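You operate a simulated robot arm through the tools that you are given. There is no shell and no other tool. Be economical: measure what you need, move in short steps, check, and stop when the job is done.

You are at the controls of a simulated robot arm. One attempt, no reset.

Task
Change over to batches of 1: pack the finished pair, zero the counter, set the batch dial.
Fine: the two narrow boxes at the end stop go in the small blue tray; the belt stays stopped. Set down upright: box.

The check looks at the end state, three seconds after you hand in, the way a careful person would. Anything else that was tipped, shoved, dropped, spilled or broken makes it a failure.

Robot
A 7-joint arm with a two-finger parallel gripper, fixed in place. Base frame: the origin is at the foot of the arm, x ahead of it, y to its left, z up; the work surface is at about z = 0.79. Units: m, rad, N and s.
With the tool pointing down near the work surface it reaches from about 0.3 to 0.7 m from the base axis. Its first joint turns from -1.152 to 1.152 rad. Payload 1.57 kg.
Tool frame: the origin (TCP) lies between the finger pads and is the grasp point; the fingertips stand 0.03 m ahead of it; z points along the fingers, y is the line along which they close. The gripper opens to 0.11 m. The fingers are 0.024 m wide and 0.012 m thick; the gripper's body (0.048 by 0.112 m) begins 0.078 m behind the TCP.
Orientation is that of the tool frame in the base frame, as a unit quaternion [x, y, z, w]. With the fingers straight down and closing along the base's y, the tool's x points along the base's -x, its y along +y and its z along -z.

Tools
- The arm moves only by the tool nudge_tool. Its argument "rows" is one flat list of numbers, 7 for each row, row after row: the shift along the base's x, y, z in units of 25 mm (1.0 is 25 mm), then the turn, a rotation vector about the base's x, y, z in units of 6 degrees (1.0 is 6 degrees), then the closure, from 0 (fully open) to 1 (shut). In form: [dx, dy, dz, wx, wy, wz, grip, dx, dy, dz, wx, wy, wz, grip, ...]. A call has 1 to 8 rows; each row shifts and turns the commanded pose from where the row before left it. A call with a number of a shift or a turn outside -1 to 1 is refused whole. A row lasts 0.2 s, in which the tool goes at most 0.05 m and 0.15 rad; a call with a longer step from one row to the next is refused whole, and so is a gripper value outside its range. A pose out of reach is approached as far as the arm can. The call stops where the force on the tool passes 40 N (or 10 N more than at its start, if that is more) or the arm is blocked; 0.2 s more then pass. The fingers move at their own pace (about 0.108 m/s each) and stop on an object; they squeeze with about 22 N. The grip force told is the motor's: it shows also when the fingers shut on nothing. Time passes only in rows, and 0.2 s behind the last, so rows that do not move let the fingers close. The reply holds the time, the measured pose of the TCP, the force on the tool along the base axes, the opening and the grip force, in the units named above and with some noise, with the torque about the TCP (base axes, N m) and any sound that the robot's microphone picked up, and new pictures: "show" is both (left out), scene, wrist or none.
- Cameras (640 x 400 px; columns grow to the right, rows downward): "scene" is fixed at [0.1646, -0.3929, 1.4027]; the picture's right is [0.78, -0.63, 0.00], its down [-0.36, -0.45, -0.82] and it looks along [0.52, 0.63, -0.58] (base axes); focal length 332 px, centre (320, 200). "wrist" rides on the gripper at [0.07, 0.016, -0.141] in the tool frame; the picture's right is [-0.23, 0.97, 0.00], its down [-0.86, -0.20, -0.48] and it looks along [-0.47, -0.11, 0.88] (tool axes); focal length 222 px, centre (320, 200). There is no depth. A picture from a camera that has moved, and an enlarged one, comes with that camera's place and axes in the base frame and with its lens.
- zoom(camera, box): a new picture of the part [left, top, right, bottom] of that camera's present view, enlarged. It takes no simulated time.
- job_done(): hands the job in; it is judged then, once.

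Go step by step. Nothing tells you positions but the pictures and the camera data: compare them with the known pose of the tool, close in by small moves and look again before you grip or let go. The budget is 120 turns and 200 pictures, counting those below and the enlarged ones. Unless the task says otherwise, let go and move clear before handing in, and close with one line.

The tools are called after "Emit:" as a command line: name --argument value ..., lists and objects as JSON in quotes. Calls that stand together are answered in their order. nudge_tool: Moves the arm, as the interface text tells. Its arguments: {"type":"object","properties":{"rows":{"type":"array","items":{"type":"number"}},"show":{"type":"string","enum":["both","scene","wrist","none"]}},"required":["rows"]} The other tools are called the same way: zoom (camera, box) takes an enlarged picture of a part of a camera's view; job_done () hands the job in.

At the start:

```text
time_s: 0.0
eef_pos: [0.3085, 0.1153, 1.0786]
orientation: [0.0, 1.0, 0.0, 0.0]
force: [-0.9, 0.1, 0.2]
ft_torque: [0.03, 0.03, 0.01]
grip_width: 0.1099
grip_force: 0.1
```

scene: 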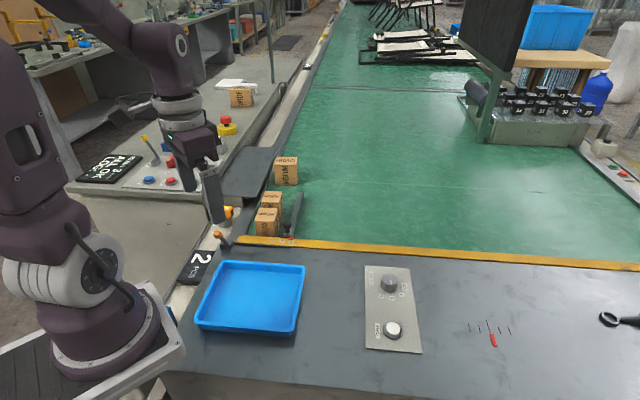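
wrist: 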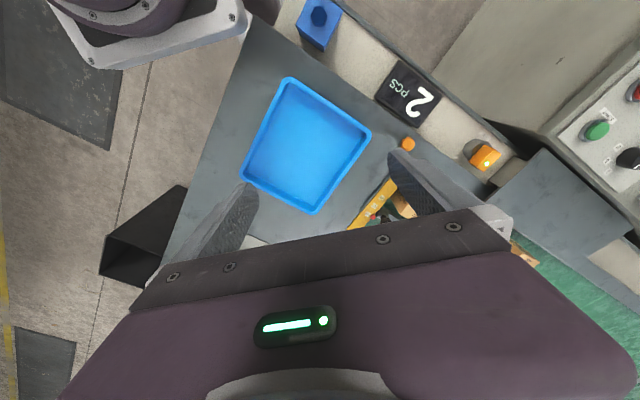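

I see a blue tray, two boxes at an end stop (plus one further back on the belt), a counter showing 2 and a panel with two knobs. I'll zoom in to see the details.

Emit:
zoom --camera "scene" --box '[340, 250, 520, 362]'

Emit:
zoom --camera "scene" --box '[170, 140, 330, 240]'

Emit:
zoom --camera "scene" --box '[160, 200, 320, 300]'

Emit:
zoom --camera "wrist" --box '[280, 0, 640, 225]'

Emit:
zoom --camera "scene" --box '[60, 80, 260, 205]'

```text
3.56 times, centred on (430, 306) of scene
camera zoom: at [0.1646, -0.3929, 1.4027], right [0.78, -0.63, 0.0], down [-0.36, -0.45, -0.82], along [0.52, 0.63, -0.58], focal length 1180 px, centre (-71, -177)
```

zoom: 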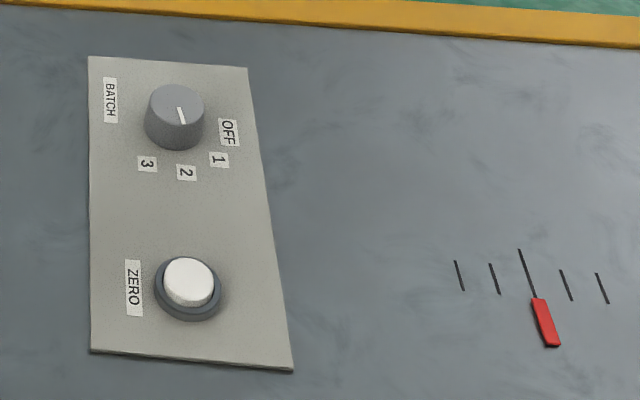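

```text
4.00 times, centred on (250, 190) of scene
camera zoom: at [0.1646, -0.3929, 1.4027], right [0.78, -0.63, 0.0], down [-0.36, -0.45, -0.82], along [0.52, 0.63, -0.58], focal length 1327 px, centre (600, 240)
```

zoom: 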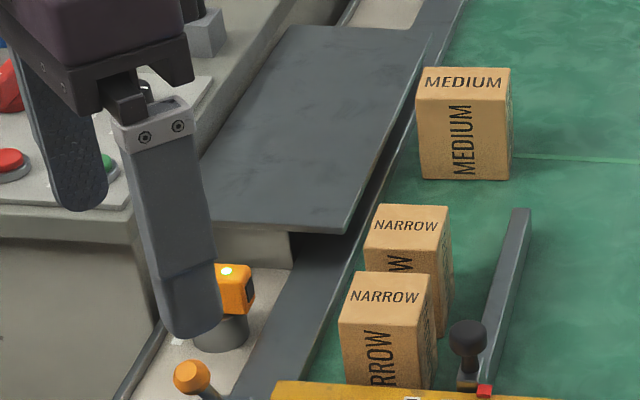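

```text
4.00 times, centred on (240, 250) of scene
camera zoom: at [0.1646, -0.3929, 1.4027], right [0.78, -0.63, 0.0], down [-0.36, -0.45, -0.82], along [0.52, 0.63, -0.58], focal length 1327 px, centre (640, 0)
```

zoom: 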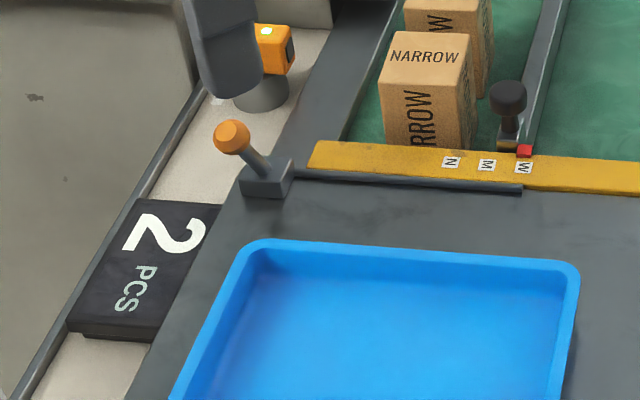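

```text
1.78 times, centred on (460, 112) of wrist
camera zoom: at [0.238, 0.1318, 1.2198], right [0.23, 0.97, 0.0], down [0.86, -0.2, 0.48], along [0.47, -0.11, -0.88], focal length 395 px, centre (71, 356)
```

zoom: 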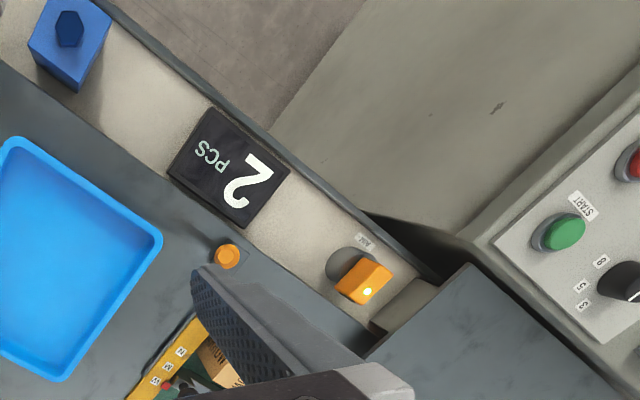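

```text
3.20 times, centred on (160, 142) of scene
camera zoom: at [0.1646, -0.3929, 1.4027], right [0.78, -0.63, 0.0], down [-0.36, -0.45, -0.82], along [0.52, 0.63, -0.58], focal length 1062 px, centre (832, 384)
```

zoom: 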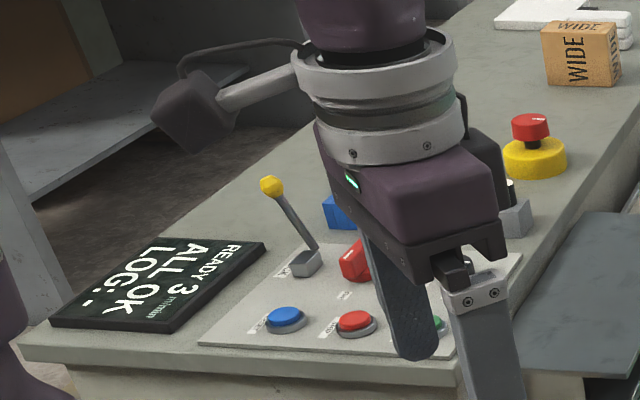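

The belt frame is turned about 45° from the base axes. I put the front narrow box near (0.50, 0.24) and the second near (0.56, 0.30), so I'll move above the first with the fingers closing across the belt.

Emit:
nudge_tool --rows '[0.95, 0.62, -0.2, 0, 0, 0.98, 0, 0.95, 0.62, -0.2, 0, 0, 0.98, 0, 0.95, 0.62, -0.2, 0, 0, 0.98, 0, 0.95, 0.62, -0.2, 0, 0, 0.98, 0, 0.95, 0.62, -0.2, 0, 0, 0.98, 0, 0.95, 0.62, -0.2, 0, 0, 0.98, 0, 0.95, 0.62, -0.2, 0, 0, 0.98, 0, 0.95, 0.62, -0.2, 0, 0, 0.98, 0]'

```text
time_s: 1.8
eef_pos: [0.499, 0.2395, 1.0403]
orientation: [-0.399, 0.917, 0.0, -0.001]
force: [0.3, 1.0, -0.2]
ft_torque: [-0.01, -0.02, 0.01]
grip_width: 0.1102
grip_force: 0.0
camera wrist: at [0.44, 0.2, 1.1804], right [-0.56, 0.83, 0.0], down [0.73, 0.49, 0.48], along [0.4, 0.27, -0.88], focal length 222 px, centre (320, 200)
```

scene: 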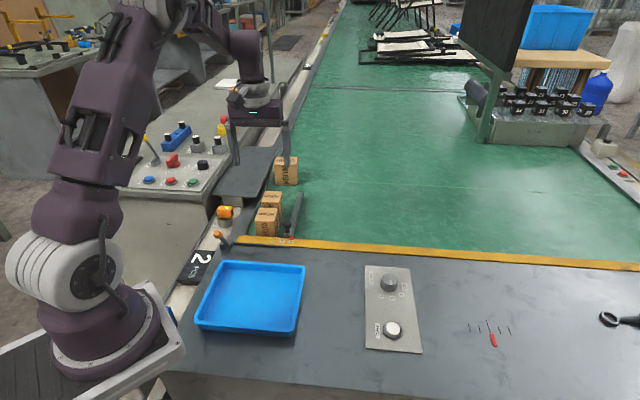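
wrist: 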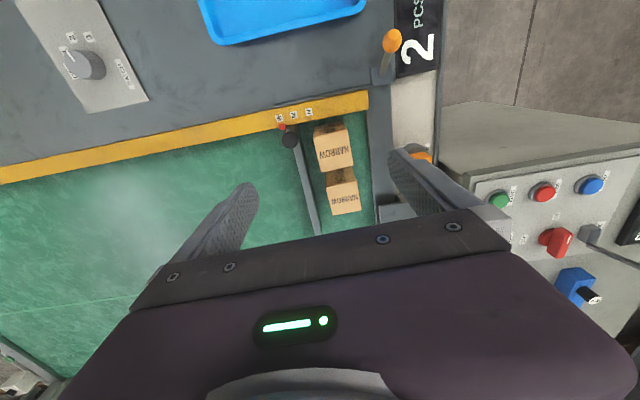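

The boxes show up well in the wrist view. I'll enlarge it to measure them.

Emit:
zoom --camera "wrist" --box '[256, 85, 416, 235]'

Emit:
zoom --camera "scene" --box '[230, 150, 330, 250]'

```text
2.67 times, centred on (336, 160) of wrist
camera zoom: at [0.44, 0.2, 1.1804], right [-0.56, 0.83, 0.0], down [0.73, 0.49, 0.48], along [0.4, 0.27, -0.88], focal length 592 px, centre (277, 307)
```

zoom: 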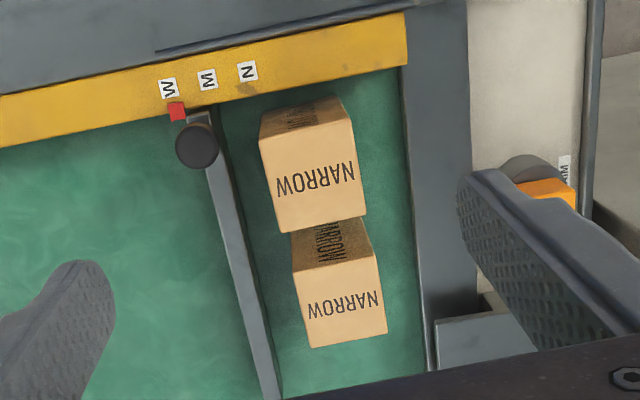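

```text
4.00 times, centred on (280, 200) of scene
camera zoom: at [0.1646, -0.3929, 1.4027], right [0.78, -0.63, 0.0], down [-0.36, -0.45, -0.82], along [0.52, 0.63, -0.58], focal length 1327 px, centre (480, 200)
```

zoom: 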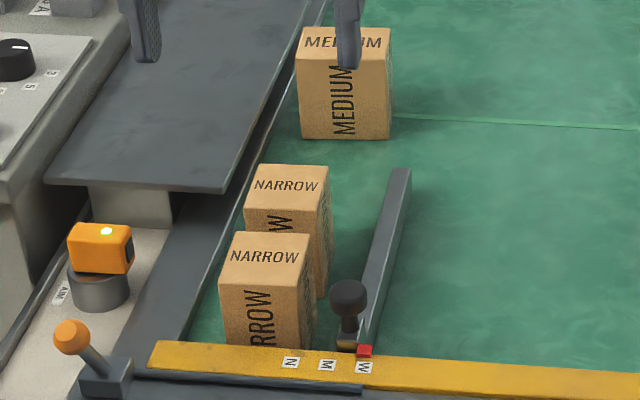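

Both boxes are about 50 mm square with tops near z 0.855; the front one is at about (0.509, 0.270) and the second at (0.565, 0.332). I'll narrow the fingers to clear the guide rail, centre over the front box and come down partway to check.

Emit:
nudge_tool --rows '[0.2, 0.6, -0.8, 0, 0, -0.1, 0.38, 0.2, 0.6, -0.8, 0, 0, -0.1, 0.38, 0, 0, -1, 0, 0, 0, 0.38, 0, 0, -1, 0, 0, 0, 0.38, 0, 0, -0.8, 0, 0, 0, 0.38]'

Emit:
zoom --camera "scene" --box '[210, 150, 330, 250]'

```text
time_s: 3.0
eef_pos: [0.508, 0.269, 0.9299]
orientation: [-0.39, 0.921, 0.0, 0.001]
force: [0.7, -0.3, 0.7]
ft_torque: [0.0, -0.04, 0.01]
grip_width: 0.0681
grip_force: 0.0
camera wrist: at [0.446, 0.2311, 1.0708], right [-0.54, 0.84, 0.0], down [0.74, 0.47, 0.48], along [0.4, 0.26, -0.88], focal length 222 px, centre (320, 200)
```

scene: 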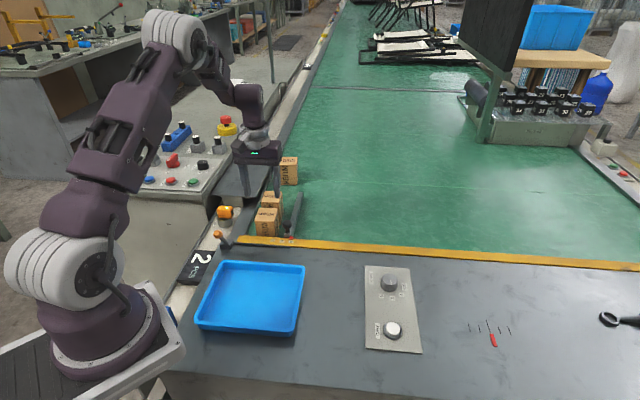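
wrist: 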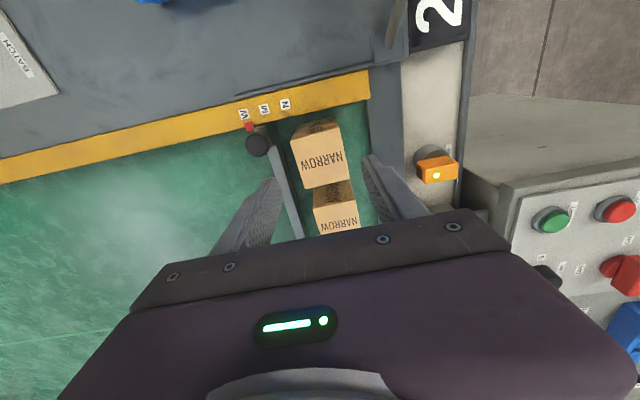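

```text
4.00 times, centred on (270, 200) of scene
camera zoom: at [0.1646, -0.3929, 1.4027], right [0.78, -0.63, 0.0], down [-0.36, -0.45, -0.82], along [0.52, 0.63, -0.58], focal length 1327 px, centre (520, 200)
```

zoom: 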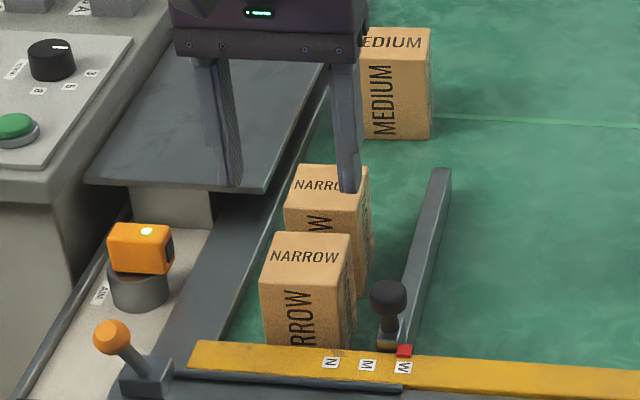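

The tool axis projects almost exactly onto the centre of the front box. I'll go down toward its top.

Emit:
nudge_tool --rows '[0, 0, -0.8, 0, 0, 0, 0.38, 0, 0, -0.8, 0, 0, 0, 0.38, 0, 0, -0.8, 0, 0, 0, 0.38]'

Emit:
zoom --camera "scene" --box '[210, 150, 330, 250]'

Emit:
zoom --camera "wrist" --box '[220, 80, 420, 230]'

```text
time_s: 3.8
eef_pos: [0.506, 0.2679, 0.87]
orientation: [-0.389, 0.921, 0.0, 0.0]
force: [-0.1, -0.1, -0.2]
ft_torque: [0.0, 0.01, 0.03]
grip_width: 0.0682
grip_force: 0.0
camera wrist: at [0.4464, 0.2311, 1.0101], right [-0.54, 0.84, 0.0], down [0.74, 0.47, 0.48], along [0.4, 0.26, -0.88], focal length 222 px, centre (320, 200)
```

scene: 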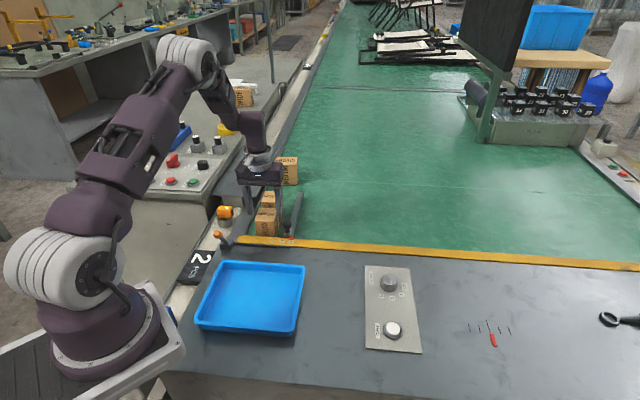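
wrist: 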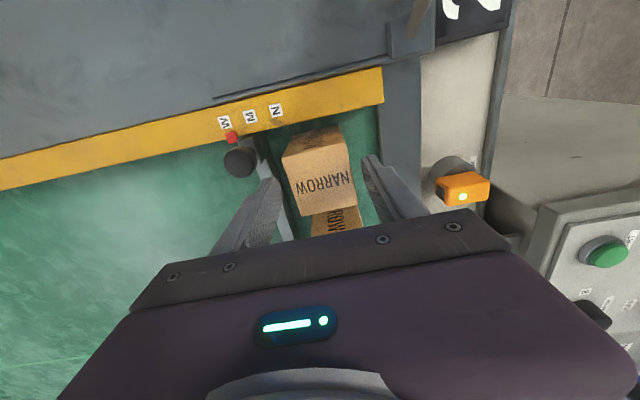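

```text
4.00 times, centred on (270, 200) of scene
camera zoom: at [0.1646, -0.3929, 1.4027], right [0.78, -0.63, 0.0], down [-0.36, -0.45, -0.82], along [0.52, 0.63, -0.58], focal length 1327 px, centre (520, 200)
```

zoom: 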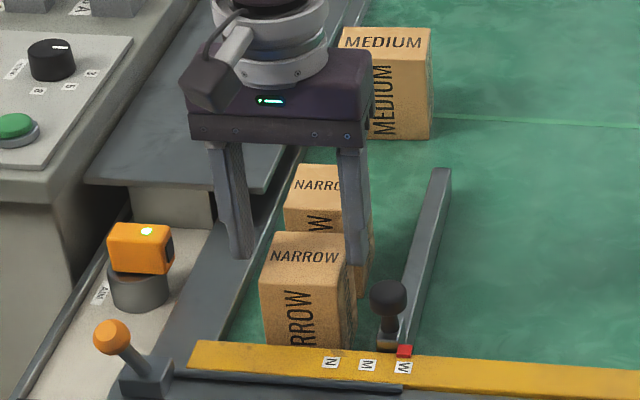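

```text
2.67 times, centred on (320, 155) of wrist
camera zoom: at [0.4464, 0.2311, 1.0101], right [-0.54, 0.84, 0.0], down [0.74, 0.47, 0.48], along [0.4, 0.26, -0.88], focal length 592 px, centre (320, 320)
```

zoom: 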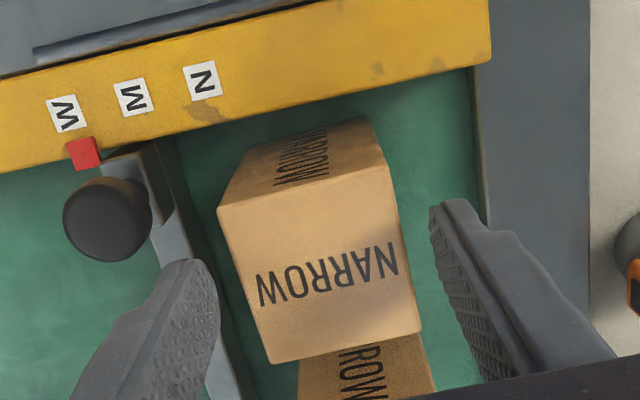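

The alignment holds, with the fingers straddling the box evenly. I'll narrow a bit more to clear the rail, go down to z≈0.848 and close.

Emit:
nudge_tool --rows '[0, 0, 0, 0, 0, 0, 0.45, 0, 0, -0.5, 0, 0, 0, 0.45, 0, 0, -0.4, 0, 0, 0, 0.45, 0, 0, 0, 0, 0, 0, 0.45]'

Emit:
zoom --camera "scene" --box '[210, 150, 330, 250]'

```text
time_s: 4.8
eef_pos: [0.5088, 0.2691, 0.8461]
orientation: [-0.389, 0.921, 0.0, 0.0]
force: [-0.2, -0.3, 0.3]
ft_torque: [0.02, 0.0, -0.02]
grip_width: 0.0607
grip_force: 0.0
camera wrist: at [0.4476, 0.2313, 0.9869], right [-0.54, 0.84, 0.0], down [0.74, 0.47, 0.48], along [0.4, 0.26, -0.88], focal length 222 px, centre (320, 200)
```

scene: 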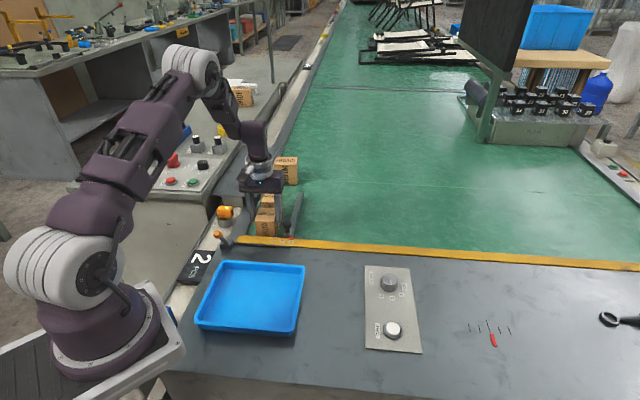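
wrist: 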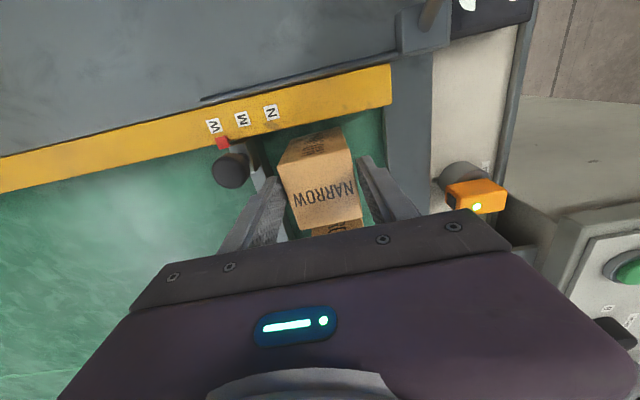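

```text
4.00 times, centred on (270, 200) of scene
camera zoom: at [0.1646, -0.3929, 1.4027], right [0.78, -0.63, 0.0], down [-0.36, -0.45, -0.82], along [0.52, 0.63, -0.58], focal length 1327 px, centre (520, 200)
```

zoom: 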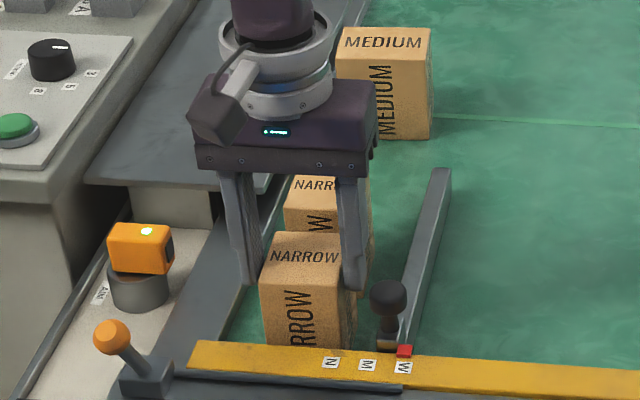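

The fingers now sit well down both sides of the box. I'll close on it and then lift a little.

Emit:
nudge_tool --rows '[0, 0, 0, 0, 0, 0, 0.7, 0, 0, 0, 0, 0, 0, 0.7, 0, 0, 0, 0, 0, 0, 0.7]' --show "none"

Emit:
nudge_tool --rows '[0, 0, 0.6, 0, 0, 0, 0.7, 0, 0, 1, 0, 0, 0, 0.7, 0, 0, 1, 0, 0, 0, 0.7]'

```text
time_s: 5.6
eef_pos: [0.5084, 0.2695, 0.8463]
orientation: [-0.389, 0.921, 0.0, 0.0]
force: [1.0, 0.2, -1.0]
ft_torque: [0.07, -0.01, 0.01]
grip_width: 0.0547
grip_force: 22.3
```

```text
time_s: 6.4
eef_pos: [0.5108, 0.266, 0.9114]
orientation: [-0.39, 0.921, 0.0, 0.0]
force: [-0.7, -0.6, -2.4]
ft_torque: [0.02, -0.01, 0.01]
grip_width: 0.0547
grip_force: 21.6
camera wrist: at [0.4491, 0.229, 1.0524], right [-0.54, 0.84, 0.0], down [0.74, 0.47, 0.48], along [0.4, 0.26, -0.88], focal length 222 px, centre (320, 200)
```

scene: 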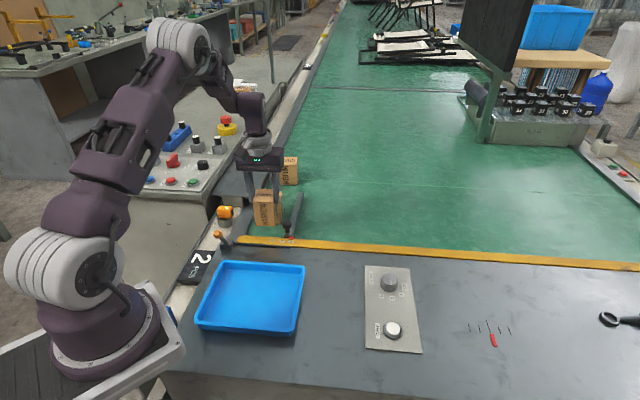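
wrist: 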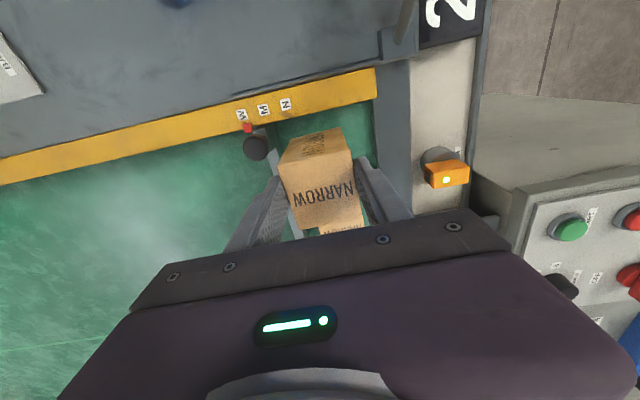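

The first box is held (55 mm wide) and lifted. I'll raise it more and carry it toward the tray.

Emit:
nudge_tool --rows '[0, 0, 1, 0, 0, 0, 0.7, 0, 0, 1, 0, 0, 0, 0.7, -0.7, -0.95, 0.5, 0, 0, 0, 0.7, -0.7, -0.95, 0.4, 0, 0, 0, 0.7, -0.7, -0.95, 0, 0, 0, 0, 0.7, -0.7, -0.95, 0, 0, 0, 0, 0.7, -0.7, -0.95, 0, 0, 0, 0, 0.7, -0.7, -0.95, 0, 0, 0, 0, 0.7]'

```text
time_s: 8.2
eef_pos: [0.4019, 0.1237, 0.9855]
orientation: [-0.39, 0.921, 0.0, -0.001]
force: [-0.1, -0.4, -1.9]
ft_torque: [0.0, 0.05, 0.01]
grip_width: 0.0548
grip_force: 21.8
camera wrist: at [0.3415, 0.0856, 1.1251], right [-0.54, 0.84, 0.0], down [0.74, 0.47, 0.48], along [0.4, 0.26, -0.88], focal length 222 px, centre (320, 200)
```

scene: 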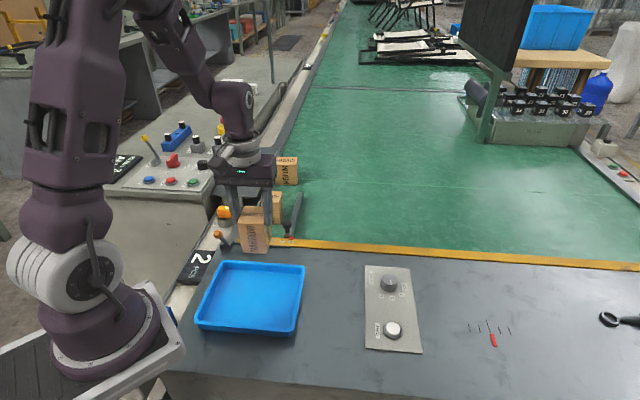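
wrist: 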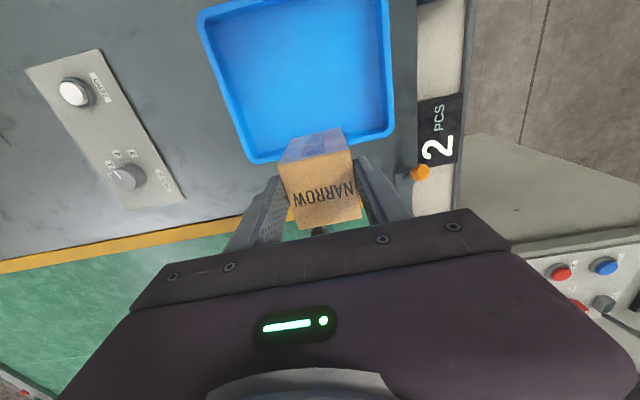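

From this view the tray centre is about (0.352, 0.070), turned 45° and roughly 0.19 × 0.17. I'll set the first box in the far half, which puts the TCP near (0.380, 0.096).

Emit:
nudge_tool --rows '[-0.44, -0.56, 0, 0, 0, 0, 0.7, -0.44, -0.55, -0.4, 0, 0, 0, 0.7, 0, 0, -0.8, 0, 0, 0, 0.7, 0, 0, -0.8, 0, 0, 0, 0.7]'

Emit:
zoom --camera "scene" --box '[170, 190, 330, 350]'

```text
time_s: 9.2
eef_pos: [0.3803, 0.0971, 0.9344]
orientation: [-0.39, 0.921, 0.0, 0.0]
force: [0.0, -0.3, -1.4]
ft_torque: [-0.02, 0.0, -0.02]
grip_width: 0.0545
grip_force: 22.0
camera wrist: at [0.3195, 0.0585, 1.0753], right [-0.54, 0.84, 0.0], down [0.74, 0.47, 0.48], along [0.4, 0.26, -0.88], focal length 222 px, centre (320, 200)
```

scene: 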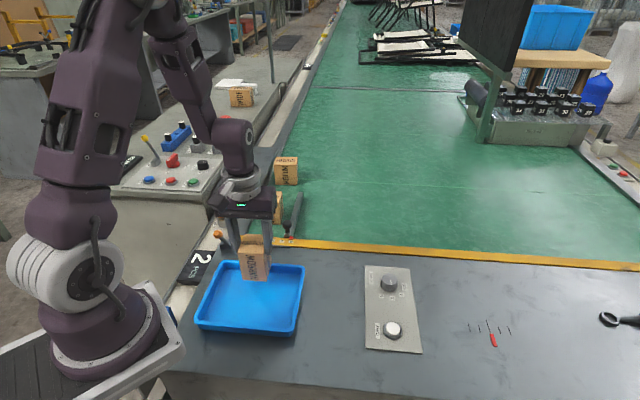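
wrist: 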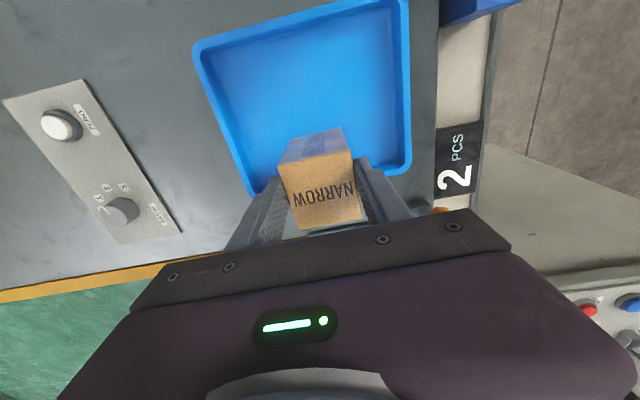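

```text
2.50 times, centred on (250, 270) of scene
camera zoom: at [0.1646, -0.3929, 1.4027], right [0.78, -0.63, 0.0], down [-0.36, -0.45, -0.82], along [0.52, 0.63, -0.58], focal length 830 px, centre (495, 25)
```

zoom: 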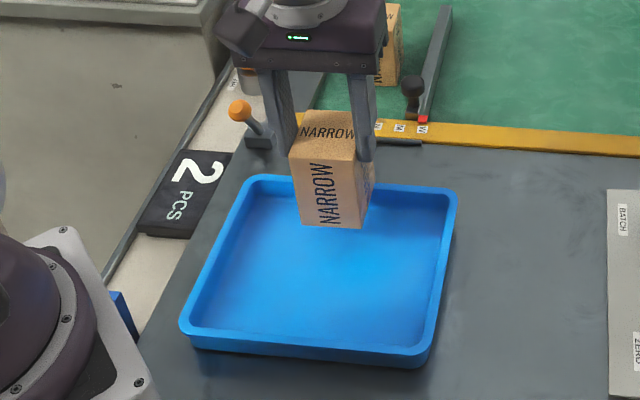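

The box is clear over the far half of the tray; it is about 85 mm tall. I'll shift it 4 mm away from the wall and lower in small steps until it touches.

Emit:
nudge_tool --rows '[-0.12, -0.12, -0.6, 0, 0, 0, 0.7, 0, 0, -0.6, 0, 0, 0, 0.7, 0, 0, 0, 0, 0, 0, 0.7]' --show "scene"

Emit:
zoom --camera "scene" --box '[170, 190, 330, 350]'

```text
time_s: 10.0
eef_pos: [0.3773, 0.0954, 0.9024]
orientation: [-0.39, 0.921, 0.001, -0.001]
force: [-0.9, -0.2, -1.5]
ft_torque: [-0.03, 0.02, 0.0]
grip_width: 0.0548
grip_force: 22.3
```

scene: 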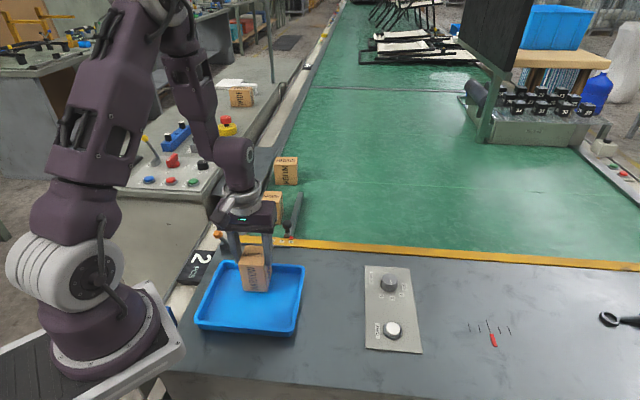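

```text
2.50 times, centred on (250, 270) of scene
camera zoom: at [0.1646, -0.3929, 1.4027], right [0.78, -0.63, 0.0], down [-0.36, -0.45, -0.82], along [0.52, 0.63, -0.58], focal length 830 px, centre (495, 25)
```

zoom: 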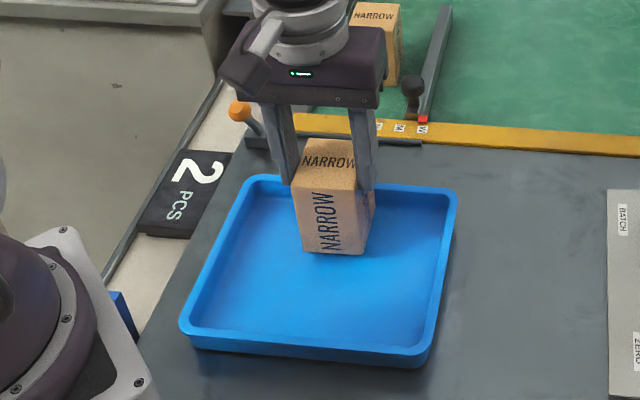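

Still hanging free at z 0.902. I'll keep lowering in small steps and watch the vertical force.

Emit:
nudge_tool --rows '[0, 0, -0.2, 0, 0, 0, 0.7, 0, 0, -0.2, 0, 0, 0, 0.7, 0, 0, 0, 0, 0, 0, 0.7]' --show "none"

Emit:
zoom --camera "scene" --box '[210, 220, 290, 310]'

```text
time_s: 10.8
eef_pos: [0.3774, 0.0963, 0.8936]
orientation: [-0.389, 0.921, 0.001, 0.0]
force: [0.8, 0.9, -1.9]
ft_torque: [0.01, 0.0, 0.0]
grip_width: 0.0543
grip_force: 22.3
```

```text
4.44 times, centred on (250, 265) of scene
camera zoom: at [0.1646, -0.3929, 1.4027], right [0.78, -0.63, 0.0], down [-0.36, -0.45, -0.82], along [0.52, 0.63, -0.58], focal length 1475 px, centre (631, -89)
```

zoom: 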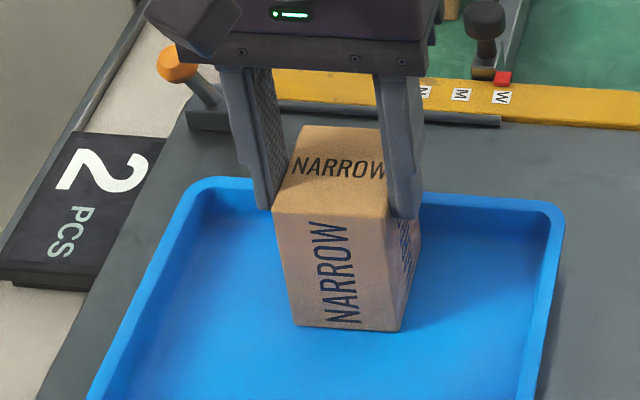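

About 10–15 mm seem to remain, so I'll go on lowering.

Emit:
nudge_tool --rows '[0, 0, -0.16, 0, 0, 0, 0.7, 0, 0, -0.16, 0, 0, 0, 0.7, 0, 0, 0, 0, 0, 0, 0.7]' --show "none"

Emit:
nudge_tool --rows '[0, 0, -0.08, 0, 0, 0, 0.7, 0, 0, 0, 0, 0, 0, 0.7]' --show "none"

Emit:
zoom --camera "scene" --box '[210, 220, 290, 310]'

```text
time_s: 11.6
eef_pos: [0.3775, 0.0946, 0.8859]
orientation: [-0.389, 0.921, 0.0, 0.0]
force: [1.0, 0.6, 20.0]
ft_torque: [0.12, -0.06, -0.01]
grip_width: 0.0546
grip_force: 21.8
```

```text
time_s: 12.2
eef_pos: [0.3777, 0.0948, 0.8837]
orientation: [-0.389, 0.921, 0.001, 0.001]
force: [2.0, 1.4, 19.0]
ft_torque: [0.07, -0.08, -0.01]
grip_width: 0.0544
grip_force: 22.0
```

```text
4.44 times, centred on (250, 265) of scene
camera zoom: at [0.1644, -0.3929, 1.4027], right [0.78, -0.63, 0.0], down [-0.36, -0.45, -0.82], along [0.52, 0.63, -0.58], focal length 1475 px, centre (631, -89)
```

zoom: 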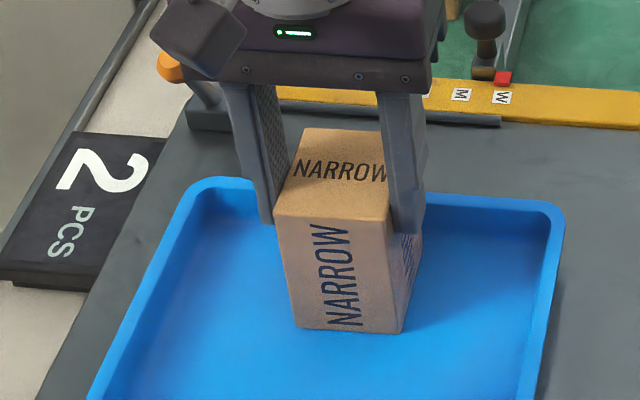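

The box stands on the tray floor. I'll open slightly and lift straight up.

Emit:
nudge_tool --rows '[0, 0, 0, 0, 0, 0, 0.35, 0, 0, 0, 0, 0, 0, 0.35, 0, 0, 0.8, 0, 0, 0, 0.35, 0, 0, 1, 0, 0, 0, 0.35, 0, 0, 1, 0, 0, 0, 0.35, 0, 0, 1, 0, 0, 0, 0.35, 0, 0, 0.4, 0, 0, 0, 0.35]'

Emit:
zoom --camera "scene" --box '[170, 150, 330, 350]'

```text
time_s: 13.8
eef_pos: [0.3802, 0.096, 0.9899]
orientation: [-0.39, 0.921, 0.0, 0.0]
force: [0.3, 0.1, 0.0]
ft_torque: [0.02, 0.01, 0.0]
grip_width: 0.0716
grip_force: 0.0
camera wrist: at [0.3189, 0.058, 1.1298], right [-0.54, 0.84, 0.0], down [0.74, 0.47, 0.48], along [0.4, 0.26, -0.88], focal length 222 px, centre (320, 200)
```

scene: 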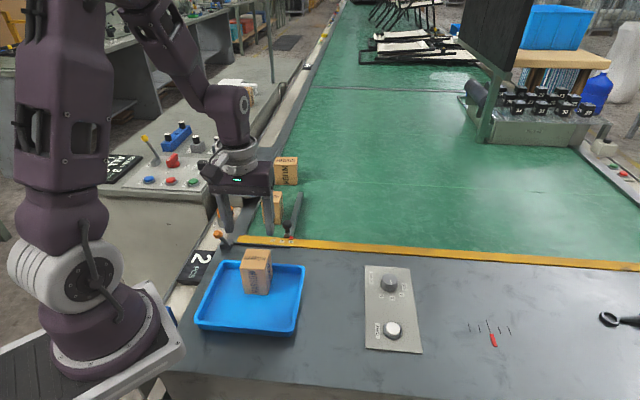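
wrist: 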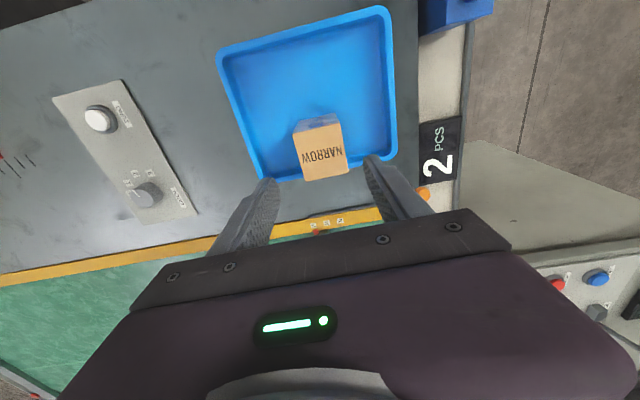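

```text
2.00 times, centred on (250, 250) of scene
camera zoom: at [0.1646, -0.3929, 1.4027], right [0.78, -0.63, 0.0], down [-0.36, -0.45, -0.82], along [0.52, 0.63, -0.58], focal length 664 px, centre (460, 100)
```

zoom: 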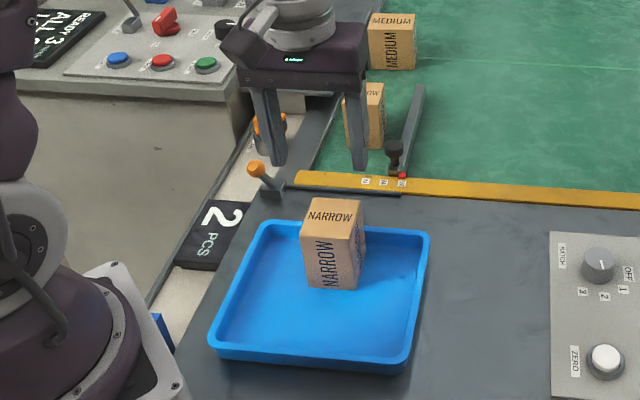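

The first box stands upright and free in the tray. Next I go back above the second box, near (0.562, 0.330).

Emit:
nudge_tool --rows '[0.75, 0.96, 0.3, 0, 0, 0, 0.35, 0.75, 0.96, 0, 0, 0, 0, 0.35, 0.75, 0.96, 0, 0, 0, 0, 0.35, 0.75, 0.96, 0, 0, 0, 0, 0.35, 0.75, 0.96, 0, 0, 0, 0, 0.35, 0.75, 0.96, 0, 0, 0, 0, 0.35, 0.75, 0.96, 0, 0, 0, 0, 0.35, 0.75, 0.96, 0, 0, 0, 0, 0.35]' --show "none"

Emit:
nudge_tool --rows '[0.6, 0.8, -0.8, 0, 0, 0, 0.38, 0.6, 0.8, -0.8, 0, 0, 0, 0.38, 0, 0, -0.8, 0, 0, 0, 0.38, 0, 0, 0, 0, 0, 0, 0.38]'

Emit:
zoom --camera "wrist" --box '[220, 80, 420, 230]'

```text
time_s: 15.6
eef_pos: [0.5299, 0.2871, 0.9972]
orientation: [-0.388, 0.922, 0.0, -0.001]
force: [0.4, 0.1, 0.1]
ft_torque: [-0.03, 0.03, 0.02]
grip_width: 0.0713
grip_force: 0.0
```

```text
time_s: 16.6
eef_pos: [0.5604, 0.3273, 0.9354]
orientation: [-0.389, 0.921, 0.0, 0.0]
force: [0.2, 0.0, 0.1]
ft_torque: [0.01, -0.02, 0.02]
grip_width: 0.0682
grip_force: 0.0
camera wrist: at [0.4991, 0.2897, 1.0761], right [-0.54, 0.84, 0.0], down [0.74, 0.47, 0.48], along [0.4, 0.26, -0.88], focal length 222 px, centre (320, 200)
```

scene: 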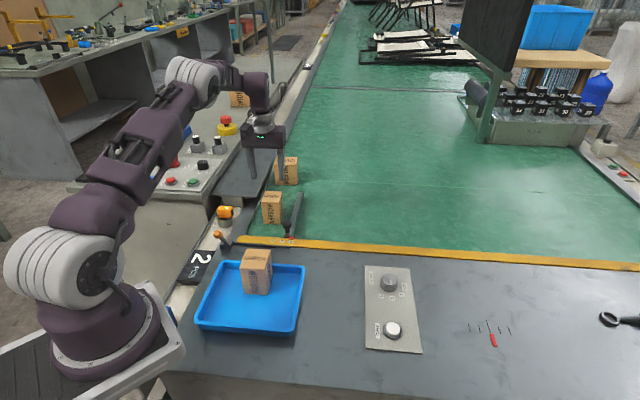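
wrist: 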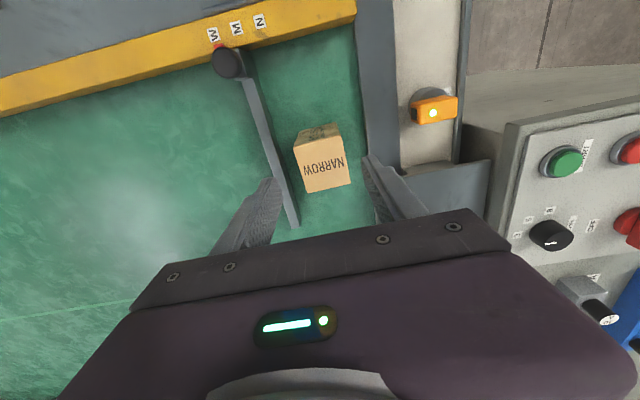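

```text
2.67 times, centred on (320, 155) of wrist
camera zoom: at [0.4991, 0.2897, 1.0761], right [-0.54, 0.84, 0.0], down [0.74, 0.47, 0.48], along [0.4, 0.26, -0.88], focal length 592 px, centre (320, 320)
```

zoom: 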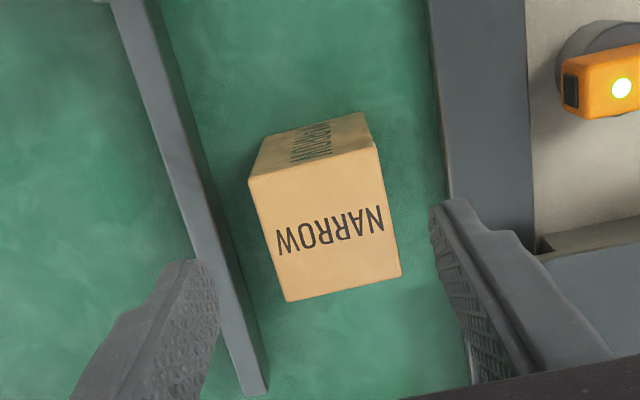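

Box 2 is about 10 mm farther along the belt than the tool axis. I'll correct for that and go down to just above it.

Emit:
nudge_tool --rows '[0.3, 0.28, 0, 0, 0, 0, 0.38, 0, 0, -0.8, 0, 0, 0, 0.38, 0, 0, -0.8, 0, 0, 0, 0.38, 0, 0, -0.8, 0, 0, 0, 0.42, 0, 0, 0, 0, 0, 0, 0.42]'

Emit:
zoom --camera "wrist" --box '[220, 80, 420, 230]'

Emit:
zoom --camera "scene" --box '[210, 150, 330, 250]'

```text
time_s: 17.8
eef_pos: [0.5668, 0.3343, 0.8767]
orientation: [-0.388, 0.922, 0.0, 0.0]
force: [0.2, -0.6, -0.2]
ft_torque: [-0.02, 0.0, -0.02]
grip_width: 0.0638
grip_force: 0.0
camera wrist: at [0.5061, 0.2953, 1.0163], right [-0.54, 0.84, 0.0], down [0.74, 0.47, 0.48], along [0.4, 0.26, -0.88], focal length 222 px, centre (320, 200)
```

scene: 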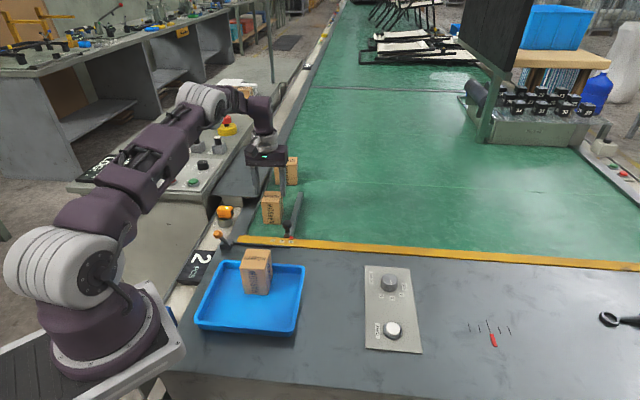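
wrist: 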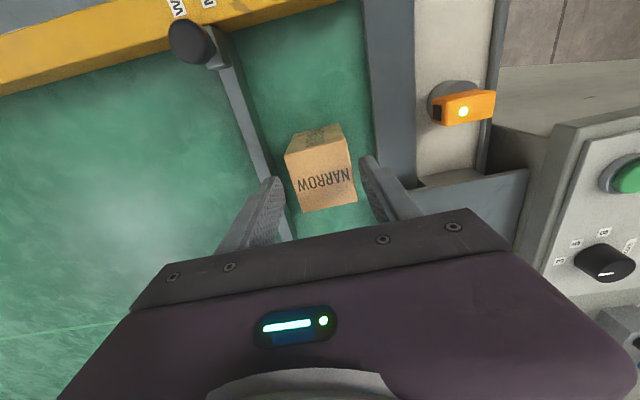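

```text
2.67 times, centred on (320, 155) of wrist
camera zoom: at [0.5061, 0.2953, 1.0163], right [-0.54, 0.84, 0.0], down [0.74, 0.47, 0.48], along [0.4, 0.26, -0.88], focal length 592 px, centre (320, 320)
```

zoom: 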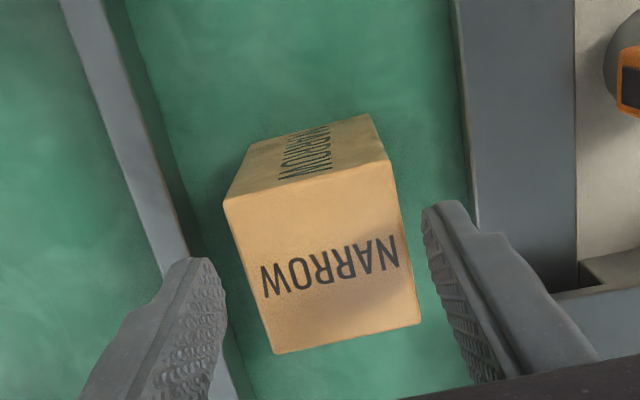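

```text
4.00 times, centred on (270, 200) of scene
camera zoom: at [0.1646, -0.3929, 1.4027], right [0.78, -0.63, 0.0], down [-0.36, -0.45, -0.82], along [0.52, 0.63, -0.58], focal length 1327 px, centre (520, 200)
```

zoom: 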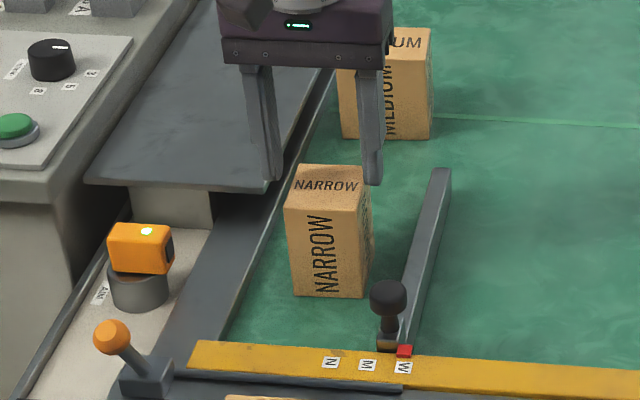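

The box lines up the same way as the first. I'll narrow, go down and grip.

Emit:
nudge_tool --rows '[-0.02, 0.04, 0, 0, 0, 0, 0.45, 0, 0, -0.4, 0, 0, 0, 0.45, 0, 0, -0.4, 0, 0, 0, 0.45, 0, 0, -0.4, 0, 0, 0, 0.45, 0, 0, 0, 0, 0, 0, 0.45]' --show "wrist"

Emit:
zoom --camera "scene" --box '[210, 150, 330, 250]'

```text
time_s: 19.0
eef_pos: [0.5653, 0.335, 0.8471]
orientation: [-0.389, 0.921, 0.001, 0.0]
force: [0.4, -1.0, -0.5]
ft_torque: [0.03, -0.01, -0.02]
grip_width: 0.0604
grip_force: 0.1
camera wrist: at [0.5053, 0.2976, 0.9872], right [-0.54, 0.84, 0.0], down [0.74, 0.47, 0.48], along [0.4, 0.26, -0.88], focal length 222 px, centre (320, 200)
```

wrist: 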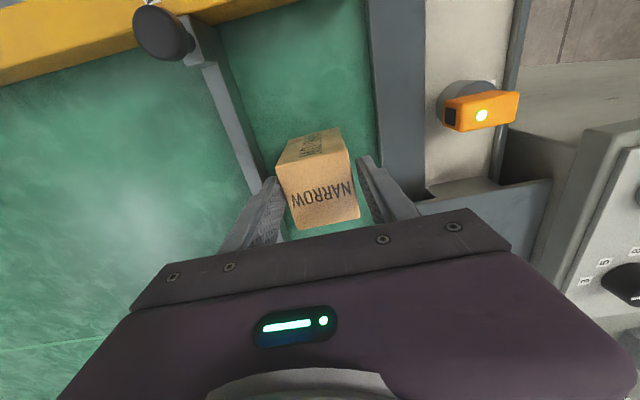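

```text
4.00 times, centred on (270, 200) of scene
camera zoom: at [0.1646, -0.3929, 1.4027], right [0.78, -0.63, 0.0], down [-0.36, -0.45, -0.82], along [0.52, 0.63, -0.58], focal length 1327 px, centre (520, 200)
```

zoom: 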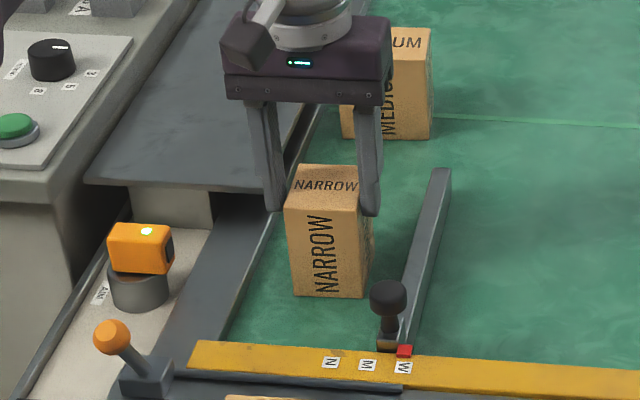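

Positions look good. I'll close and lift.

Emit:
nudge_tool --rows '[0, 0, 0, 0, 0, 0, 0.7, 0, 0, 0, 0, 0, 0, 0.7, 0, 0, 0, 0, 0, 0, 0.7, 0, 0, 0.6, 0, 0, 0, 0.7, 0, 0, 1, 0, 0, 0, 0.7, 0, 0, 1, 0, 0, 0, 0.7, 0, 0, 1, 0, 0, 0, 0.7, 0, 0, 1, 0, 0, 0, 0.7]' --show "scene"

Emit:
nudge_tool --rows '[-0.75, -0.92, 0.5, 0, 0, 0, 0.7, -0.75, -0.92, 0.5, 0, 0, 0, 0.7, -0.75, -0.92, 0.5, 0, 0, 0, 0.7, -0.75, -0.92, 0.5, 0, 0, 0, 0.7, -0.75, -0.92, 0.5, 0, 0, 0, 0.7, -0.75, -0.92, 0, 0, 0, 0, 0.7, -0.75, -0.92, 0, 0, 0, 0, 0.7, -0.75, -0.92, 0, 0, 0, 0, 0.7]' --show "scene"

```text
time_s: 20.8
eef_pos: [0.5672, 0.3349, 0.9587]
orientation: [-0.389, 0.921, 0.0, 0.0]
force: [0.7, -0.4, -0.7]
ft_torque: [0.01, 0.03, 0.0]
grip_width: 0.0548
grip_force: 21.8
```

scene: 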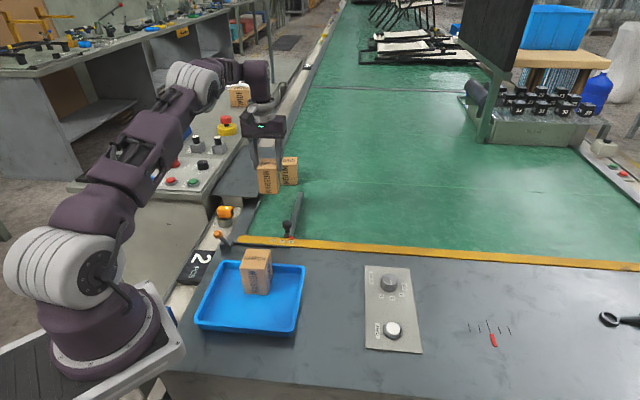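

```text
time_s: 22.6
eef_pos: [0.4183, 0.1527, 1.0241]
orientation: [-0.39, 0.921, 0.001, 0.0]
force: [0.3, 0.7, -1.8]
ft_torque: [-0.02, -0.02, 0.01]
grip_width: 0.0545
grip_force: 22.2
```

scene: 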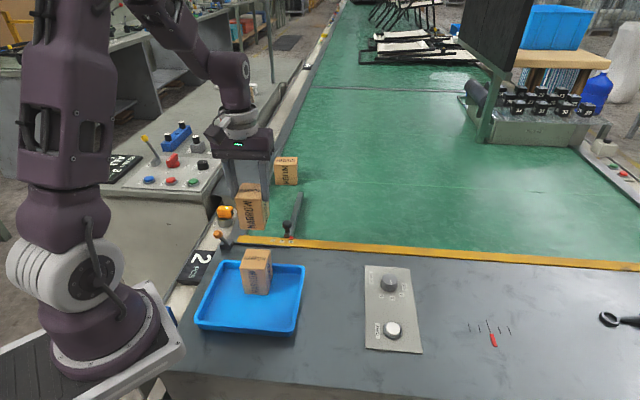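

The second box is well above the first. I'll carry it over to the near half of the tray, TCP near (0.329, 0.046), and check before lowering.

Emit:
nudge_tool --rows '[-0.71, -0.854, 0, 0, 0, 0, 0.7, -0.71, -0.854, 0, 0, 0, 0, 0.7, -0.71, -0.854, 0, 0, 0, 0, 0.7, -0.71, -0.854, 0, 0, 0, 0, 0.7, -0.71, -0.854, 0, 0, 0, 0, 0.7, 0, 0, -0.8, 0, 0, 0, 0.7, 0, 0, 0, 0, 0, 0, 0.7]'

Emit:
zoom --camera "scene" --box '[170, 200, 330, 350]'

```text
time_s: 24.2
eef_pos: [0.3259, 0.0459, 1.005]
orientation: [-0.389, 0.921, 0.0, 0.0]
force: [0.4, 0.3, -1.4]
ft_torque: [0.02, 0.02, -0.01]
grip_width: 0.0546
grip_force: 21.9
camera wrist: at [0.2652, 0.0084, 1.1449], right [-0.54, 0.84, 0.0], down [0.74, 0.47, 0.48], along [0.4, 0.26, -0.88], focal length 222 px, centre (320, 200)
```

scene: 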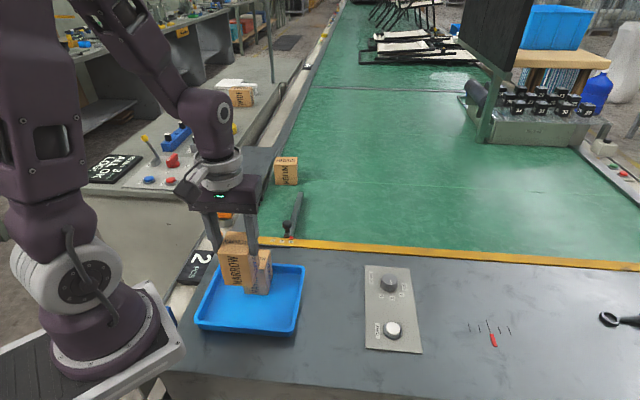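
wrist: 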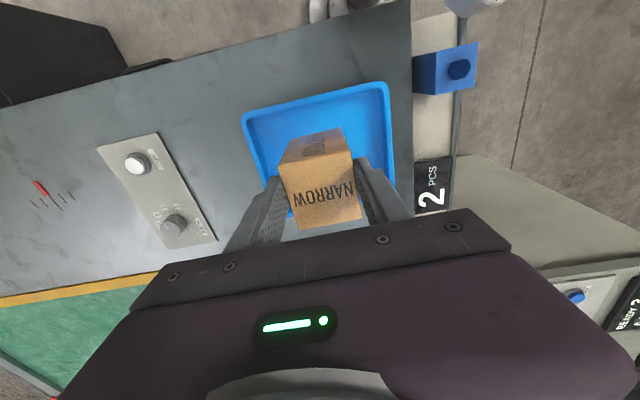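

```text
2.67 times, centred on (250, 275) of scene
camera zoom: at [0.1646, -0.3929, 1.4027], right [0.78, -0.63, 0.0], down [-0.36, -0.45, -0.82], along [0.52, 0.63, -0.58], focal length 885 px, centre (507, 0)
```

zoom: 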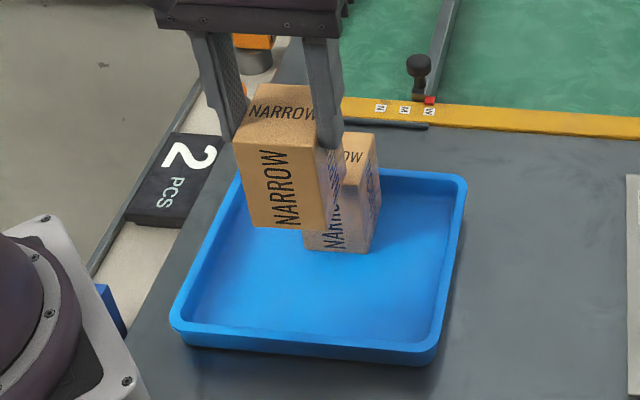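

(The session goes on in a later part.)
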